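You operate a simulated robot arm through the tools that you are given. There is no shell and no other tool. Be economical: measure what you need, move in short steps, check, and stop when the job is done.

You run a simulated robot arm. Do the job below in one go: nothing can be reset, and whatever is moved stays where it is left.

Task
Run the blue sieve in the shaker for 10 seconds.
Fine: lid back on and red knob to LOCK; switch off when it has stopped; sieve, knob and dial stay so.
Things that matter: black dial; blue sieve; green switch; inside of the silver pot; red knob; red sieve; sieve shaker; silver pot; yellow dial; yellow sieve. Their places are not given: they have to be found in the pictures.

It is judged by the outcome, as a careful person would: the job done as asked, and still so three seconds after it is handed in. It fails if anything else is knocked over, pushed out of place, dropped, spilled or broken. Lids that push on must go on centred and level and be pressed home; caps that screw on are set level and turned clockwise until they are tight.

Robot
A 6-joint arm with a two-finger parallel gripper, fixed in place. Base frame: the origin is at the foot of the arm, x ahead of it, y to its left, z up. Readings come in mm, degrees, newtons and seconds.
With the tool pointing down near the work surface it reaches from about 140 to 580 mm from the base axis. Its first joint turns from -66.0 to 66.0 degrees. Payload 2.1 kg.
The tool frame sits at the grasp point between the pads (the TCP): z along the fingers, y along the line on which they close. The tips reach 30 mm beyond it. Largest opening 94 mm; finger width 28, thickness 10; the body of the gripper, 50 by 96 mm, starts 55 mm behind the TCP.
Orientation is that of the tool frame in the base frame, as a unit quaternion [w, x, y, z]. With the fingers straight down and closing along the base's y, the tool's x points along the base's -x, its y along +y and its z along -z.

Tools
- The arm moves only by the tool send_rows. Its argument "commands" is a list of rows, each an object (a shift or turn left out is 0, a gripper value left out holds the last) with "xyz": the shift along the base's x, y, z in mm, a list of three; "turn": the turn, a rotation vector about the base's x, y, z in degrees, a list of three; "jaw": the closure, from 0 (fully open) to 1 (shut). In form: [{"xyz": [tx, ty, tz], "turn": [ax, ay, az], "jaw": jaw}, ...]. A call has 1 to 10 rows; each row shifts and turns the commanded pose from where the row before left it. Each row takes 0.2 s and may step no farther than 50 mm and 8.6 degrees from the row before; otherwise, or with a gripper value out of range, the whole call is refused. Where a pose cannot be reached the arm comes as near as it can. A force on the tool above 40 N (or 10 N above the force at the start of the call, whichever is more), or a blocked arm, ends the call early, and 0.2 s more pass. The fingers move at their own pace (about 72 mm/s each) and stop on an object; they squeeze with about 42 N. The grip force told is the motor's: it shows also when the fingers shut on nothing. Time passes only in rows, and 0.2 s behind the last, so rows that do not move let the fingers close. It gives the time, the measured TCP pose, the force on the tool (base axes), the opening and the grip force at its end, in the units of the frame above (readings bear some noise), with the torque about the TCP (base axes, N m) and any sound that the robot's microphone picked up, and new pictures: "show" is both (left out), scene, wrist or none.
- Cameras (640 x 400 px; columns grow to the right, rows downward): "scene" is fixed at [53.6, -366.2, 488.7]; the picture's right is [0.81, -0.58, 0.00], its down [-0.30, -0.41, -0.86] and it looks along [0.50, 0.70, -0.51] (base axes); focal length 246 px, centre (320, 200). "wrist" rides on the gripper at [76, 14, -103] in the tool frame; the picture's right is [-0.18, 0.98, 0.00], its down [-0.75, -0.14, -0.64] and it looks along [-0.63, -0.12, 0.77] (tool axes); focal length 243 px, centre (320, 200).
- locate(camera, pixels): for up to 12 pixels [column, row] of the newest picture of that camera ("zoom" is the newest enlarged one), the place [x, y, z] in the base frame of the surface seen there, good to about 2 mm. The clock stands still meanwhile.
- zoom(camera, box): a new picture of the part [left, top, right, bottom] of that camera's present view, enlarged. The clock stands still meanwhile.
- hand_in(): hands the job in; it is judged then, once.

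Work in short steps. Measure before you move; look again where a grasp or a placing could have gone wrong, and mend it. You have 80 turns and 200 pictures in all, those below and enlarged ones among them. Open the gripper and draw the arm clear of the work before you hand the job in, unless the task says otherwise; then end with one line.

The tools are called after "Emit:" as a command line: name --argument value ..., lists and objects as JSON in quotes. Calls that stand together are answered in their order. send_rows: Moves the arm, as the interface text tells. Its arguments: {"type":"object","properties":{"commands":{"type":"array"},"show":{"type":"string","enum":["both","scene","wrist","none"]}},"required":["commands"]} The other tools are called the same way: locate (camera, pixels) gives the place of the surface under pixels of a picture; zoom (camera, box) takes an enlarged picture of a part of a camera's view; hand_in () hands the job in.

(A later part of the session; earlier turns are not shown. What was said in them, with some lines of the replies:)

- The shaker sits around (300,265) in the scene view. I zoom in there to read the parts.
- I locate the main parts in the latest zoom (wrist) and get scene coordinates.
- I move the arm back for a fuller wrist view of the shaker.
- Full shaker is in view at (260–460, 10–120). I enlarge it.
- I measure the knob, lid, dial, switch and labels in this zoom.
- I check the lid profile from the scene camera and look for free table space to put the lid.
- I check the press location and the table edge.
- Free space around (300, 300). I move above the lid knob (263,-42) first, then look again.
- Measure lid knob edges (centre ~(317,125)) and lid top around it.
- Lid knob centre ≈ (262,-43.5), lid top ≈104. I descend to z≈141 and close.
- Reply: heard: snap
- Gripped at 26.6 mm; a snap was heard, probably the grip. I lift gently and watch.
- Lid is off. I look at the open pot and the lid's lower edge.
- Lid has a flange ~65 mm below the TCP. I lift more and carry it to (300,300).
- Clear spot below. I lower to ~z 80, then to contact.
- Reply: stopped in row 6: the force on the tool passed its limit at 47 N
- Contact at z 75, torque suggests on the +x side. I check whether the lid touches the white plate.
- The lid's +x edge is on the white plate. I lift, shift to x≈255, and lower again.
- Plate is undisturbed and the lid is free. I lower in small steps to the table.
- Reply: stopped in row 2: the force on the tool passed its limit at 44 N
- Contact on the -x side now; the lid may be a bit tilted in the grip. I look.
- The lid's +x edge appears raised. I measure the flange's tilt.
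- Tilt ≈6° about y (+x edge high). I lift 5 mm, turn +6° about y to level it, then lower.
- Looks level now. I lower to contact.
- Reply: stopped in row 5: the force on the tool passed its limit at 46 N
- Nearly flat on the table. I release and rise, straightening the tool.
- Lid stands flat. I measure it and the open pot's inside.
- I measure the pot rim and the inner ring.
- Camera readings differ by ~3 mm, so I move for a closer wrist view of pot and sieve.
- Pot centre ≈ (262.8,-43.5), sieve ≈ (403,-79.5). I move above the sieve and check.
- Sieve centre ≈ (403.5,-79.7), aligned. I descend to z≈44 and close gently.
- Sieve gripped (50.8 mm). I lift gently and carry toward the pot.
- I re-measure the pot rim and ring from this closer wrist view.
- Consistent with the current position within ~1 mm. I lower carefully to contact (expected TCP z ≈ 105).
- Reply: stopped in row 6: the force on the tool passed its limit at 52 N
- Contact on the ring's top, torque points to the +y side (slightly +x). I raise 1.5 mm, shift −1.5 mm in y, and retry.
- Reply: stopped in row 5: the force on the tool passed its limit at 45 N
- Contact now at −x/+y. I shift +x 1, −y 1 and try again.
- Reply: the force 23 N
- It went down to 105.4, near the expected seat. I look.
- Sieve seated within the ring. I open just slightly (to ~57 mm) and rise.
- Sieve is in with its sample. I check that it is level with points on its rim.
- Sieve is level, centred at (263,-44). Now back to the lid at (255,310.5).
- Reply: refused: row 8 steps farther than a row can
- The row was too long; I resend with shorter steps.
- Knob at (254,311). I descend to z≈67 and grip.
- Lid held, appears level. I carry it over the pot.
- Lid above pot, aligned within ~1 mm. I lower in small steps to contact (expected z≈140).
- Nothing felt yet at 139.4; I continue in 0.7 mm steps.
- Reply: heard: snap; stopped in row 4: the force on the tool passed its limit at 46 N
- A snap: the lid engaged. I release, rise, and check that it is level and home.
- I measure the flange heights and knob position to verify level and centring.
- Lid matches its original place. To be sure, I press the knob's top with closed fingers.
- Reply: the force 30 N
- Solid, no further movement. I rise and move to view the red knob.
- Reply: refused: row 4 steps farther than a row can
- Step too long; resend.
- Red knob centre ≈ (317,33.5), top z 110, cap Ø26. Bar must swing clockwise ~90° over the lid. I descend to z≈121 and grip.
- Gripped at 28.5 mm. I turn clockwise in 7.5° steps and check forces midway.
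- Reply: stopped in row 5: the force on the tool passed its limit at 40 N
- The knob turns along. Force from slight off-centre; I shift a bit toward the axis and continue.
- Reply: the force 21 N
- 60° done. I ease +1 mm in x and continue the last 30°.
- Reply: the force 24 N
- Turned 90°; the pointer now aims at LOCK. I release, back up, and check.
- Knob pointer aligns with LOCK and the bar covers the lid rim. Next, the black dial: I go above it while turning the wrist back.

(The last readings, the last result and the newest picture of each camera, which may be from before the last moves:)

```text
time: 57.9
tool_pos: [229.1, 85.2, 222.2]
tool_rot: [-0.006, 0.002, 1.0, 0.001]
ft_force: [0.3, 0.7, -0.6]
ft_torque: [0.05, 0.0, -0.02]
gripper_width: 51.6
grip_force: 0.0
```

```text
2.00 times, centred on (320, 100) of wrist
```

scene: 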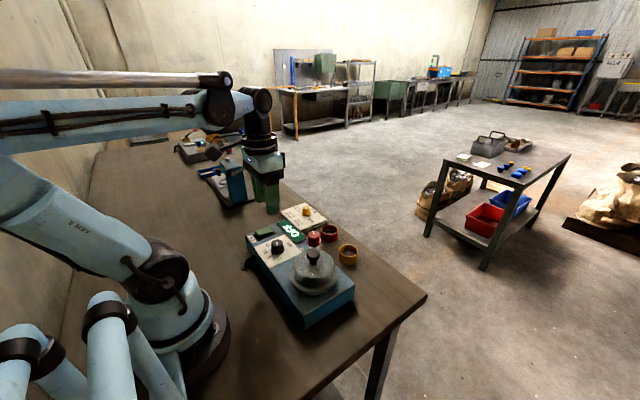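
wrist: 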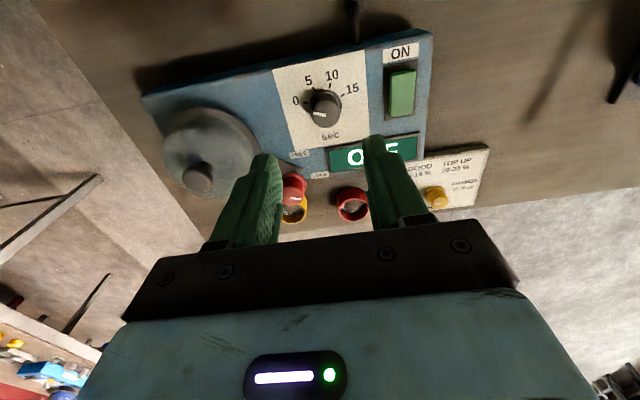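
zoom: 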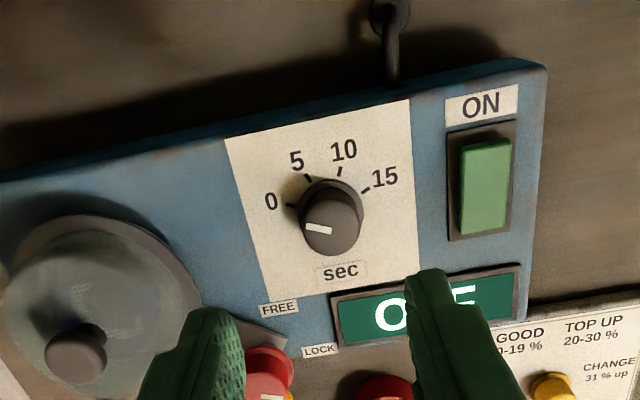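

Emit:
zoom --camera "wrist" --box '[270, 50, 390, 150]'

Emit:
locate --camera "wrist" --pixels '[[294, 102], [303, 87], [340, 86], [352, 94], [327, 113], [322, 116], [312, 113], [339, 112], [326, 126], [324, 101], [310, 105], [341, 100]]'

```text
4.00 times, centred on (330, 100) of wrist
```

zoom: 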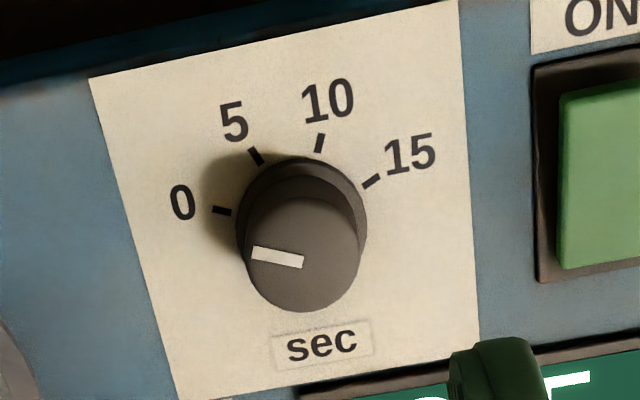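

```text
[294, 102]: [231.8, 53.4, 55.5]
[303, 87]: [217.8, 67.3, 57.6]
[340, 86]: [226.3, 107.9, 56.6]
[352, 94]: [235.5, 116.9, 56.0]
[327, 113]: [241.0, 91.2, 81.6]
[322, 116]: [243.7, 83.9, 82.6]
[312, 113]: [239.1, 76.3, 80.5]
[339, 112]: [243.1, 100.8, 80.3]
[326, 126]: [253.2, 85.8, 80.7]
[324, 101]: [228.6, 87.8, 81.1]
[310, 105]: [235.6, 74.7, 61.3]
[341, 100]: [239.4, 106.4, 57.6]
```

Emit:
locate --camera "zoom" --pixels '[[222, 211], [256, 156], [319, 142], [371, 181], [257, 252], [302, 262], [247, 255], [360, 255], [304, 310], [304, 198], [240, 230], [366, 225]]'

```text
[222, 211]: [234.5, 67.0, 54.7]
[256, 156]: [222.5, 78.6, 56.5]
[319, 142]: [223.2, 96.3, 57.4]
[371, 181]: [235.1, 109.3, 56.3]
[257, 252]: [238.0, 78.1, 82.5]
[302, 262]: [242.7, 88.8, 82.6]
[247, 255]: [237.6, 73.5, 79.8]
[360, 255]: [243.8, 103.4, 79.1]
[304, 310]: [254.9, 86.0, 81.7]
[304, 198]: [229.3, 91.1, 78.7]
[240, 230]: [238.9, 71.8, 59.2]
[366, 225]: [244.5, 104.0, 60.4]
```

Dial pointer is at 0; tick spacing ≈45°, so 10 is 90° clockwise. Dial centre ≈ (242,88.3), cap z 60–82. I descend and grip with tips at ~65.

Emit:
send_rows --commands '[{"xyz": [13, 3, -40]}, {"xyz": [0, 0, -40]}, {"xyz": [0, 0, -30]}, {"xyz": [0, 0, -15]}, {}, {"jaw": 0.6}, {"jaw": 0.68}, {"jaw": 0.76}, {"jaw": 1}, {}]'

Emit:
zoom --camera "wrist" --box '[220, 80, 420, 240]'

```text
time: 60.1
tool_pos: [241.7, 87.5, 97.0]
tool_rot: [-0.006, 0.003, 1.0, 0.001]
ft_force: [0.9, 3.3, -10.7]
ft_torque: [0.1, -0.1, -0.01]
gripper_width: 28.8
grip_force: 44.8
```

scene: 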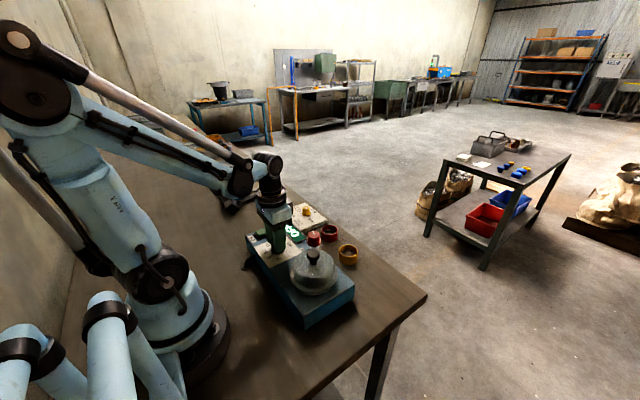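
wrist: 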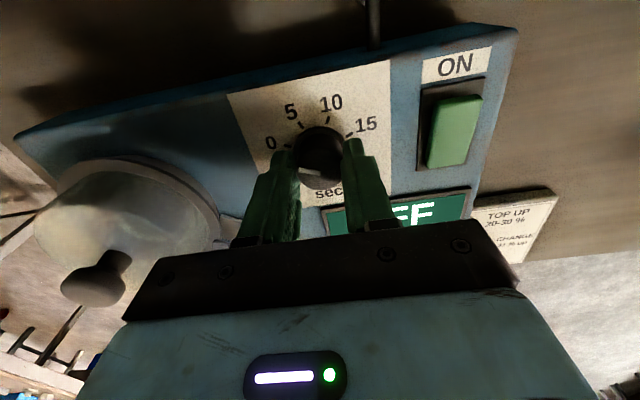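

```text
2.50 times, centred on (320, 160) of wrist
```

zoom: 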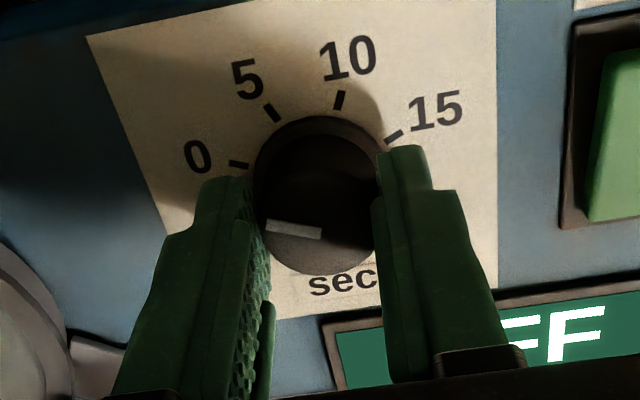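

Gripped. I turn 45° clockwise and check the forces.

Emit:
send_rows --commands '[{"turn": [0, 0, -7.5]}, {"turn": [0, 0, -7.5]}, {"turn": [0, 0, -7.5]}, {"turn": [0, 0, -7.5]}, {"turn": [0, 0, -7.5]}, {"turn": [0, 0, -7.5]}, {}]' --show "none"

```text
time: 61.7
tool_pos: [241.2, 89.1, 98.0]
tool_rot: [-0.005, 0.386, 0.922, 0.004]
ft_force: [3.6, 19.1, -20.1]
ft_torque: [0.29, -0.36, 0.01]
gripper_width: 28.8
grip_force: 44.6
```

Emit:
send_rows --commands '[{"xyz": [0.3, 1, 0], "turn": [0, 0, -7.5]}, {"turn": [0, 0, -7.5]}, {"turn": [0, 0, -7.5]}, {"turn": [0, 0, -7.5]}, {"turn": [0, 0, -7.5]}, {"turn": [0, 0, -7.5]}, {}]'

Emit:
zoom --camera "wrist" --box '[220, 80, 420, 240]'

Emit:
zoom --camera "scene" --box '[240, 210, 330, 280]'

```text
time: 63.3
tool_pos: [242.5, 89.4, 97.3]
tool_rot: [-0.004, 0.709, 0.705, 0.004]
ft_force: [8.7, 11.8, -6.0]
ft_torque: [0.84, -0.21, 0.0]
gripper_width: 29.0
grip_force: 45.0
```

scene: 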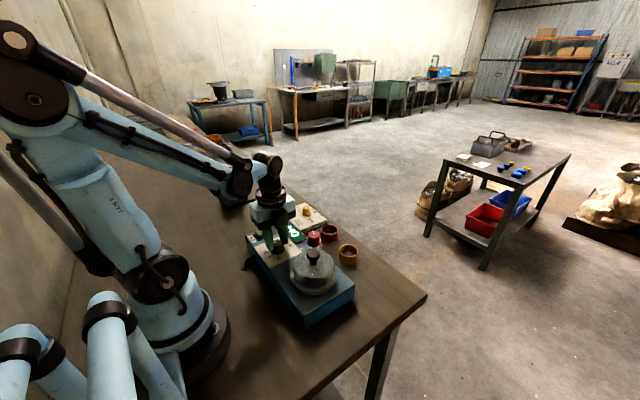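
wrist: 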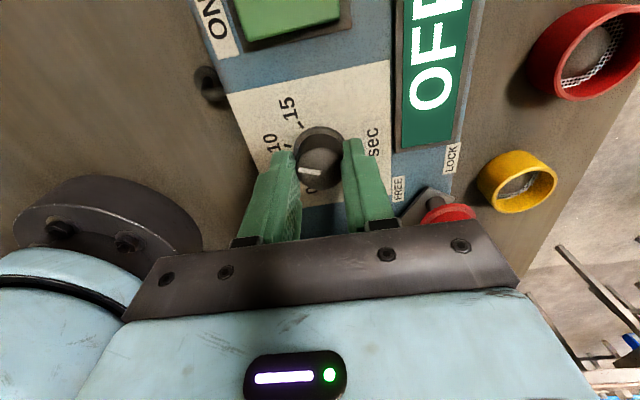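

```text
2.50 times, centred on (320, 160) of wrist
```

zoom: 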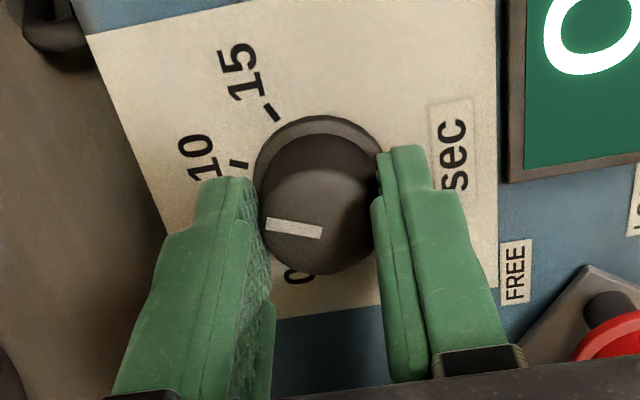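

```text
5.71 times, centred on (285, 245) of scene
```

zoom: 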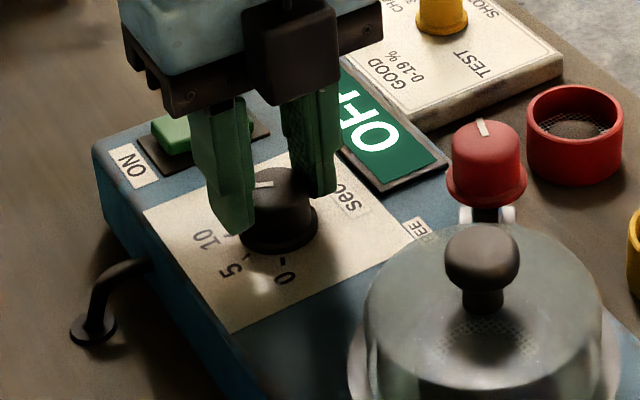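

The 10 tick now sits exactly where the 0 tick was relative to the pointer. I release, rise, and verify.

Emit:
send_rows --commands '[{"jaw": 0.7}, {"jaw": 0.5}, {"jaw": 0.45}, {"xyz": [0, 0, 20]}, {"xyz": [0, 0, 40]}, {"xyz": [0, -20, 40]}, {}]'

Emit:
zoom --camera "wrist" --box '[240, 0, 420, 150]'

```text
time: 64.9
tool_pos: [242.8, 68.3, 198.3]
tool_rot: [-0.004, 0.709, 0.706, 0.004]
ft_force: [-0.1, -0.6, 0.1]
ft_torque: [0.0, 0.02, -0.03]
gripper_width: 51.5
grip_force: 0.1
```

scene: 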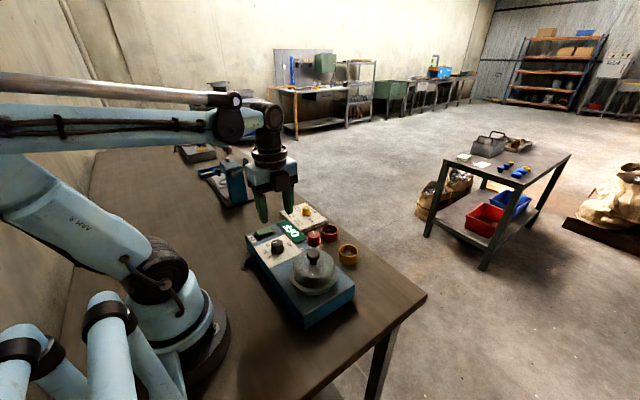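
wrist: 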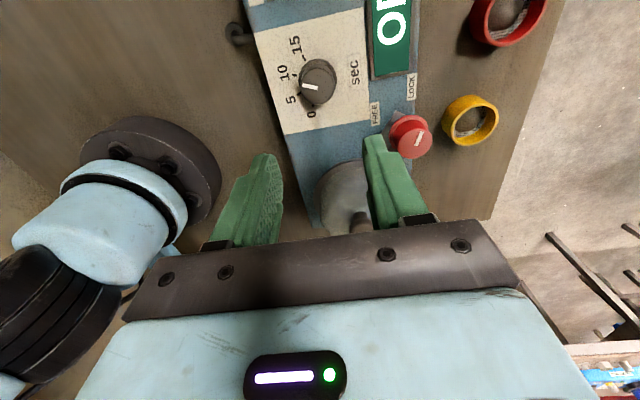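

```text
2.67 times, centred on (330, 75) of wrist
```

zoom: 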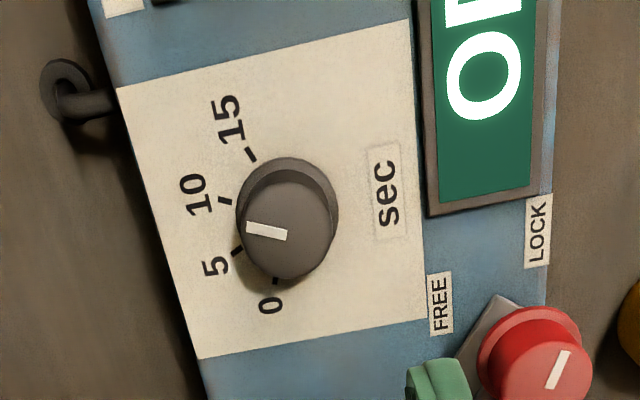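

Emit:
locate --camera "zoom" --pixels '[[250, 228], [285, 235], [224, 201], [237, 251], [250, 154], [275, 281], [287, 278], [287, 178], [240, 215], [337, 225]]'

Emit:
locate --camera "scene" --pixels '[[264, 232], [258, 233], [270, 231], [264, 236], [261, 228], [267, 236], [275, 231]]'

Emit:
zoom --camera "scene" --box '[235, 215, 300, 265]'

```text
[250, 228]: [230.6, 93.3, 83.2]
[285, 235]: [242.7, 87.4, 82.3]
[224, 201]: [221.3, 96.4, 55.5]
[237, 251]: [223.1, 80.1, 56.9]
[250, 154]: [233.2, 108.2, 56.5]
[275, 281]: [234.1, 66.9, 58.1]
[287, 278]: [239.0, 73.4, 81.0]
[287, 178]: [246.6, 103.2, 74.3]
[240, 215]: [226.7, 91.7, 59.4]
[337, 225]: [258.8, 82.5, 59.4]
```

```text
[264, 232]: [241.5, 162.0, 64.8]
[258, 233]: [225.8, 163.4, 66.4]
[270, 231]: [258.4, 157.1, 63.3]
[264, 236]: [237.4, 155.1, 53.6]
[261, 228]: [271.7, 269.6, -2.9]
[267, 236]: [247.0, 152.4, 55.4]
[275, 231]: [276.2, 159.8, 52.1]
```

```text
8.00 times, centred on (268, 240) of scene
```

zoom: 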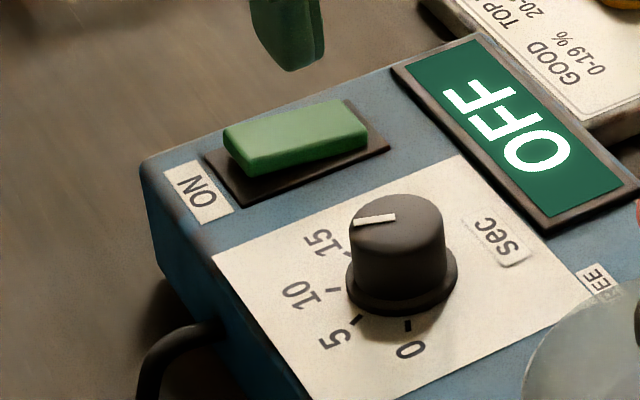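

Dial reads 10. Rocker: end near ON (−x) is raised. I measure its corners.

Emit:
locate --camera "zoom" --pixels '[[230, 133], [335, 104], [363, 130], [248, 158], [240, 145], [300, 130], [350, 120], [245, 170], [210, 155], [385, 150], [195, 192], [365, 152]]'

```text
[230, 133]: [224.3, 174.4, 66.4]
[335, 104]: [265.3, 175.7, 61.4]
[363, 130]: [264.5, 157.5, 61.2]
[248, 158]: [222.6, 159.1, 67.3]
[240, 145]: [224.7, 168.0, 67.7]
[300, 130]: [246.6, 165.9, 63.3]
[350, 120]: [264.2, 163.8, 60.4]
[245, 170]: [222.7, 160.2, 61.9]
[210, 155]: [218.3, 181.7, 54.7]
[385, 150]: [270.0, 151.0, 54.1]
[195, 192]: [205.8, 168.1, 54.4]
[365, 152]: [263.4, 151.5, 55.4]
```

Rocker spans x 222–263, y ≈159–176; −x end at z 67. I close the fingers and press at (226,167).

Emit:
send_rows --commands '[{"xyz": [-5, 33, 0], "jaw": 1}, {"xyz": [-6, 33, 0]}, {"xyz": [-6, 32, 0]}, {"xyz": [0, 0, -45]}, {"xyz": [0, 0, -40]}, {"xyz": [0, 0, -7]}, {}]'

Emit:
zoom --camera "scene" --box '[235, 205, 300, 255]'

```text
time: 66.5
tool_pos: [224.6, 166.1, 105.2]
tool_rot: [-0.004, 0.709, 0.705, 0.004]
ft_force: [-0.3, 0.1, 0.1]
ft_torque: [0.01, 0.03, -0.02]
gripper_width: 0.1
grip_force: 32.7
```

scene: 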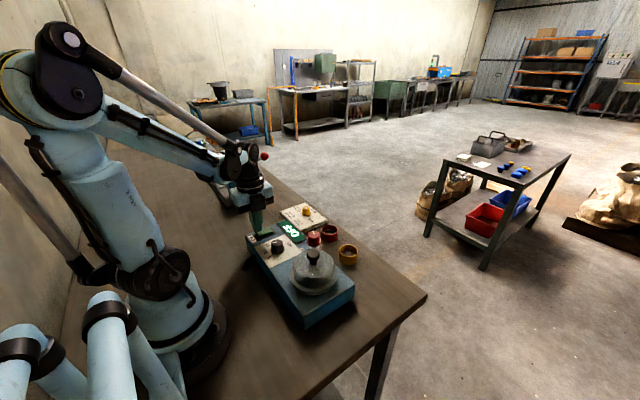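
wrist: 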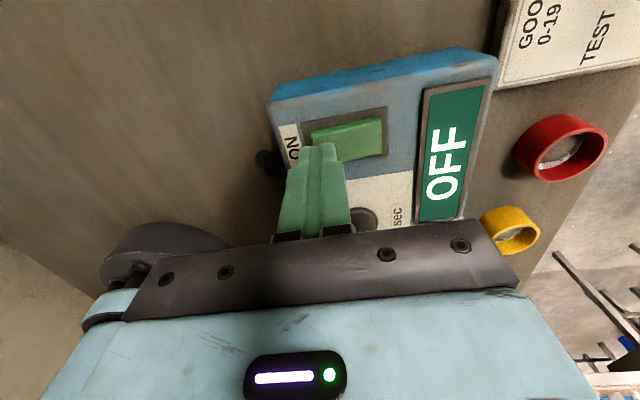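

```text
8.00 times, centred on (268, 230) of scene
```

zoom: 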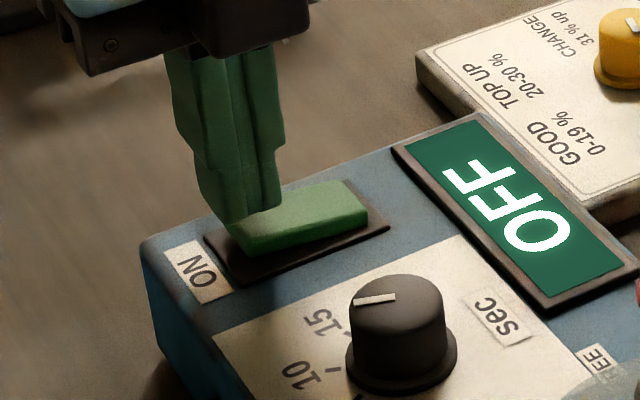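

Well placed over the ON end. I press down.

Emit:
send_rows --commands '[{"xyz": [0, 0, -6]}, {"xyz": [0, 0, -2]}, {"xyz": [0, 0, -2]}, {"xyz": [0, 0, -2]}, {"xyz": [0, 0, -2]}]' --show "none"

Emit:
zoom --camera "scene" --box '[235, 205, 300, 255]'

```text
time: 67.5
tool_pos: [226.0, 167.3, 94.9]
tool_rot: [-0.003, 0.709, 0.706, 0.002]
ft_force: [-3.0, -1.8, 19.1]
ft_torque: [-0.16, -0.14, 0.01]
gripper_width: 0.0
grip_force: 33.4
stopped in row 5: the force on the tool passed its limit at 52 N (the readings are from after the stop); the commanded pose is now the measured one
```

```text
8.00 times, centred on (268, 230) of scene
```

zoom: 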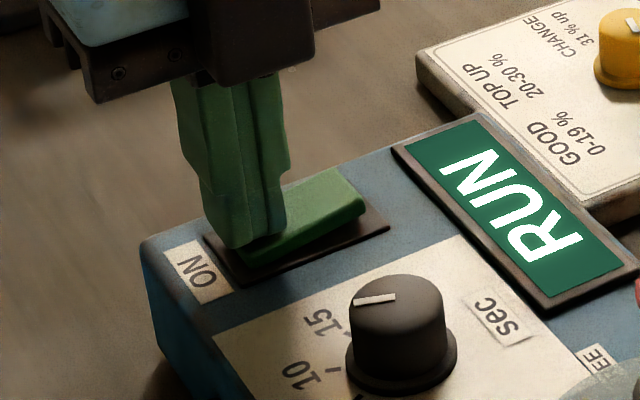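

It shows RUN. I lift, move over the +x end of the rocker, and wait.

Emit:
send_rows --commands '[{"xyz": [0, 0, 15]}, {"xyz": [0, 0, 15]}, {"xyz": [15, 0, 0]}, {"xyz": [17, 0, 0]}, {}, {}, {}, {}, {}, {}]' --show "none"

Emit:
send_rows --commands '[{}, {}, {}, {}, {}, {}, {}, {}, {}, {}]' --show "none"

Emit:
send_rows --commands '[{}, {}, {}, {}, {}, {}, {}, {}, {}, {}]' --show "none"

Emit:
send_rows --commands '[{}, {}, {}, {}, {}, {}, {}, {}, {}, {}]'

Emit:
zoom --camera "scene" --box '[235, 205, 355, 305]'

```text
time: 69.7
tool_pos: [256.6, 166.4, 123.9]
tool_rot: [-0.003, 0.709, 0.705, 0.002]
ft_force: [0.1, 0.3, 0.1]
ft_torque: [0.0, -0.03, 0.0]
gripper_width: 0.0
grip_force: 32.8
```

```text
time: 71.9
tool_pos: [257.7, 167.5, 124.6]
tool_rot: [-0.004, 0.709, 0.705, 0.003]
ft_force: [0.9, 0.4, 0.6]
ft_torque: [0.01, -0.02, -0.01]
gripper_width: 0.3
grip_force: 33.0
```

```text
time: 74.1
tool_pos: [257.5, 167.0, 123.4]
tool_rot: [-0.004, 0.709, 0.706, 0.003]
ft_force: [0.9, 0.2, 0.5]
ft_torque: [0.0, -0.01, 0.0]
gripper_width: 0.0
grip_force: 32.6
```

```text
time: 76.3
tool_pos: [256.4, 166.0, 124.5]
tool_rot: [-0.004, 0.709, 0.705, 0.002]
ft_force: [-0.4, 0.2, 0.1]
ft_torque: [-0.03, 0.04, -0.02]
gripper_width: 0.0
grip_force: 33.5
```

scene: 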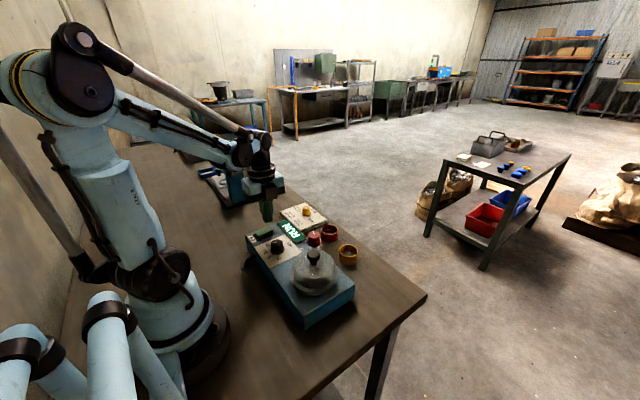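
wrist: 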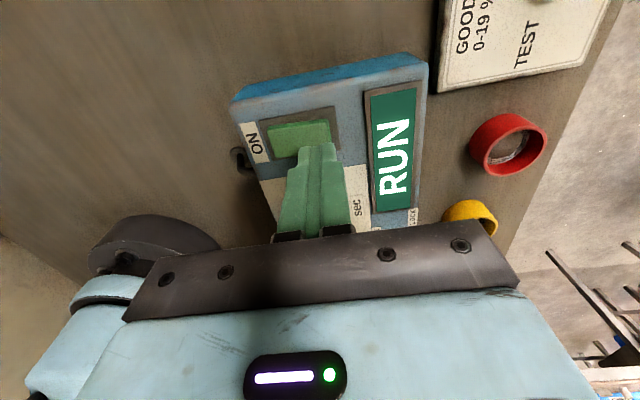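

```text
4.00 times, centred on (295, 255) of scene
```

zoom: 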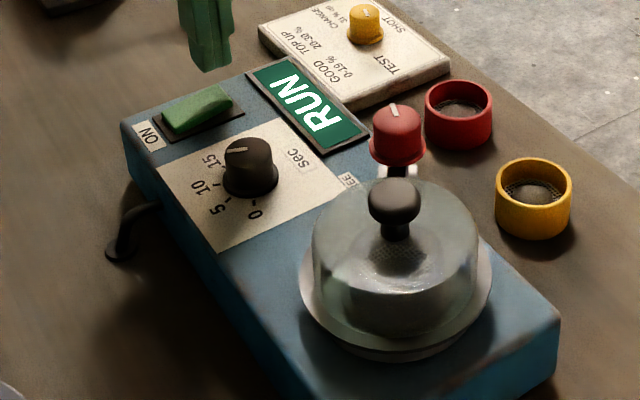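

Still RUN at ~9 s after the start. I wait 2.4 s more and look.

Emit:
send_rows --commands '[{}, {}, {}, {}, {}, {}, {}, {}, {}, {}]' --show "none"

Emit:
zoom --camera "scene" --box '[235, 205, 355, 305]'

```text
time: 78.5
tool_pos: [257.4, 166.6, 124.8]
tool_rot: [-0.004, 0.709, 0.706, 0.003]
ft_force: [0.3, 0.5, -0.8]
ft_torque: [0.01, 0.0, 0.0]
gripper_width: 0.1
grip_force: 32.8
```

```text
4.00 times, centred on (295, 255) of scene
```

zoom: 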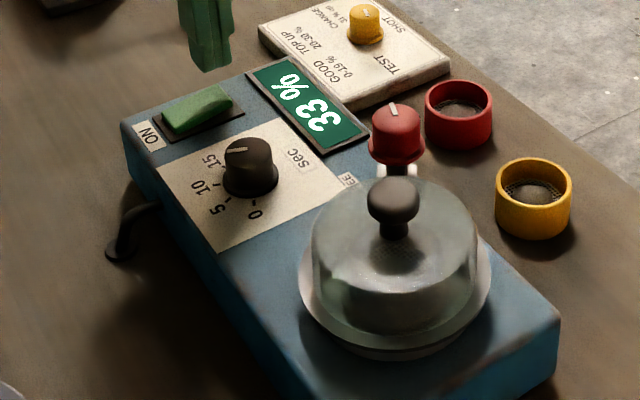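

The run has ended: display shows 33 %. I press the +x end of the rocker to switch off.

Emit:
send_rows --commands '[{"xyz": [1, 0, -15]}, {"xyz": [0, 0, -9]}, {"xyz": [0, 0, -2]}, {"xyz": [0, 0, -2]}, {"xyz": [0, 0, -2]}, {"xyz": [0, 0, -2]}]' --show "none"

Emit:
zoom --camera "scene" --box '[235, 205, 300, 255]'

```text
time: 79.8
tool_pos: [259.1, 167.1, 93.9]
tool_rot: [-0.004, 0.709, 0.705, 0.001]
ft_force: [-0.6, -0.6, 17.4]
ft_torque: [-0.17, 0.22, 0.02]
gripper_width: 0.0
grip_force: 33.4
stopped in row 6: the force on the tool passed its limit at 51 N (the readings are from after the stop); the commanded pose is now the measured one
```

```text
8.00 times, centred on (268, 230) of scene
```

zoom: 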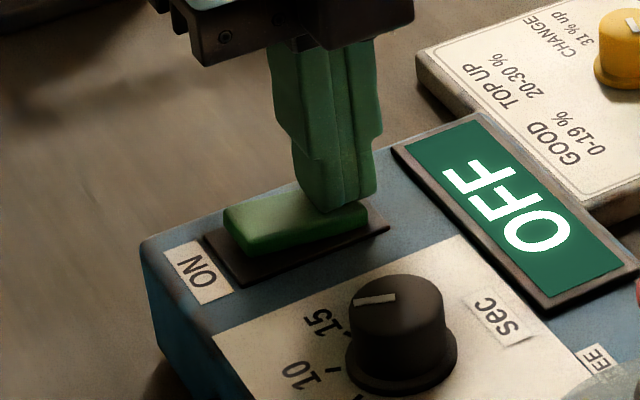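

Display shows OFF. I open the gripper and draw the arm clear, then check everything.

Emit:
send_rows --commands '[{"xyz": [0, 0, 20]}, {"xyz": [0, 0, 45]}, {"xyz": [0, 0, 45], "jaw": 0.3}, {"xyz": [0, 0, 45]}, {"xyz": [0, 30, 30]}, {}]'

Emit:
zoom --camera "scene" --box '[235, 195, 375, 305]'

```text
time: 81.2
tool_pos: [258.1, 197.2, 279.0]
tool_rot: [-0.004, 0.709, 0.705, 0.001]
ft_force: [-0.3, 0.2, 0.1]
ft_torque: [0.0, -0.02, -0.04]
gripper_width: 65.6
grip_force: 0.1
```

scene: 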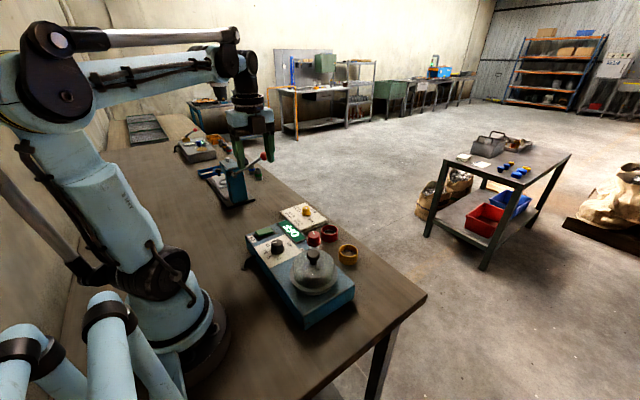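
wrist: 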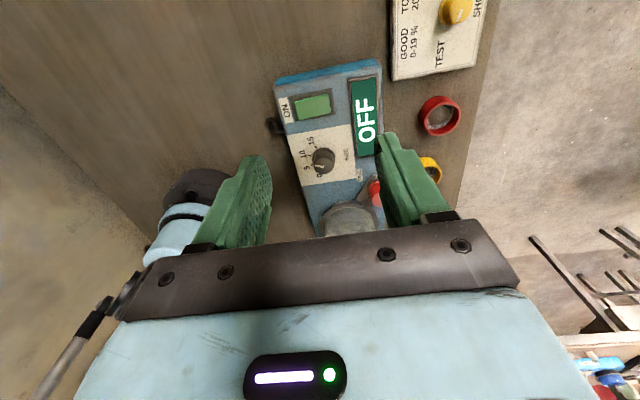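

```text
3.64 times, centred on (305, 250) of scene
```

zoom: 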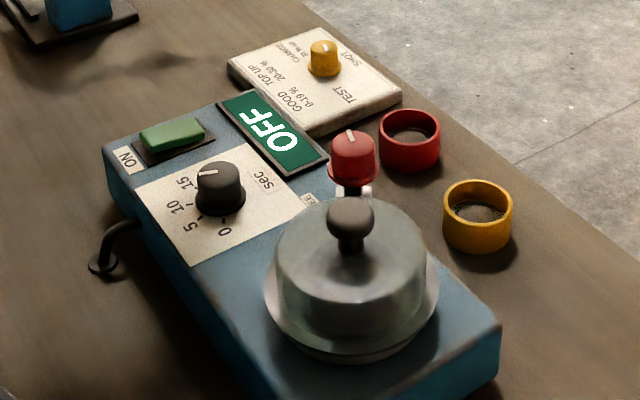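

Lid on, knob at LOCK, dial at 10, switch off, nothing else moved. Handing in.

Emit:
hand_in

```text
The job is handed in.
```

The blue sieve ran in the shaker for 10 seconds, and the display read 33 % at the end. The lid is on, the red knob is at LOCK, the black dial is left at 10 and the switch is off. I left the yellow dial as it was.
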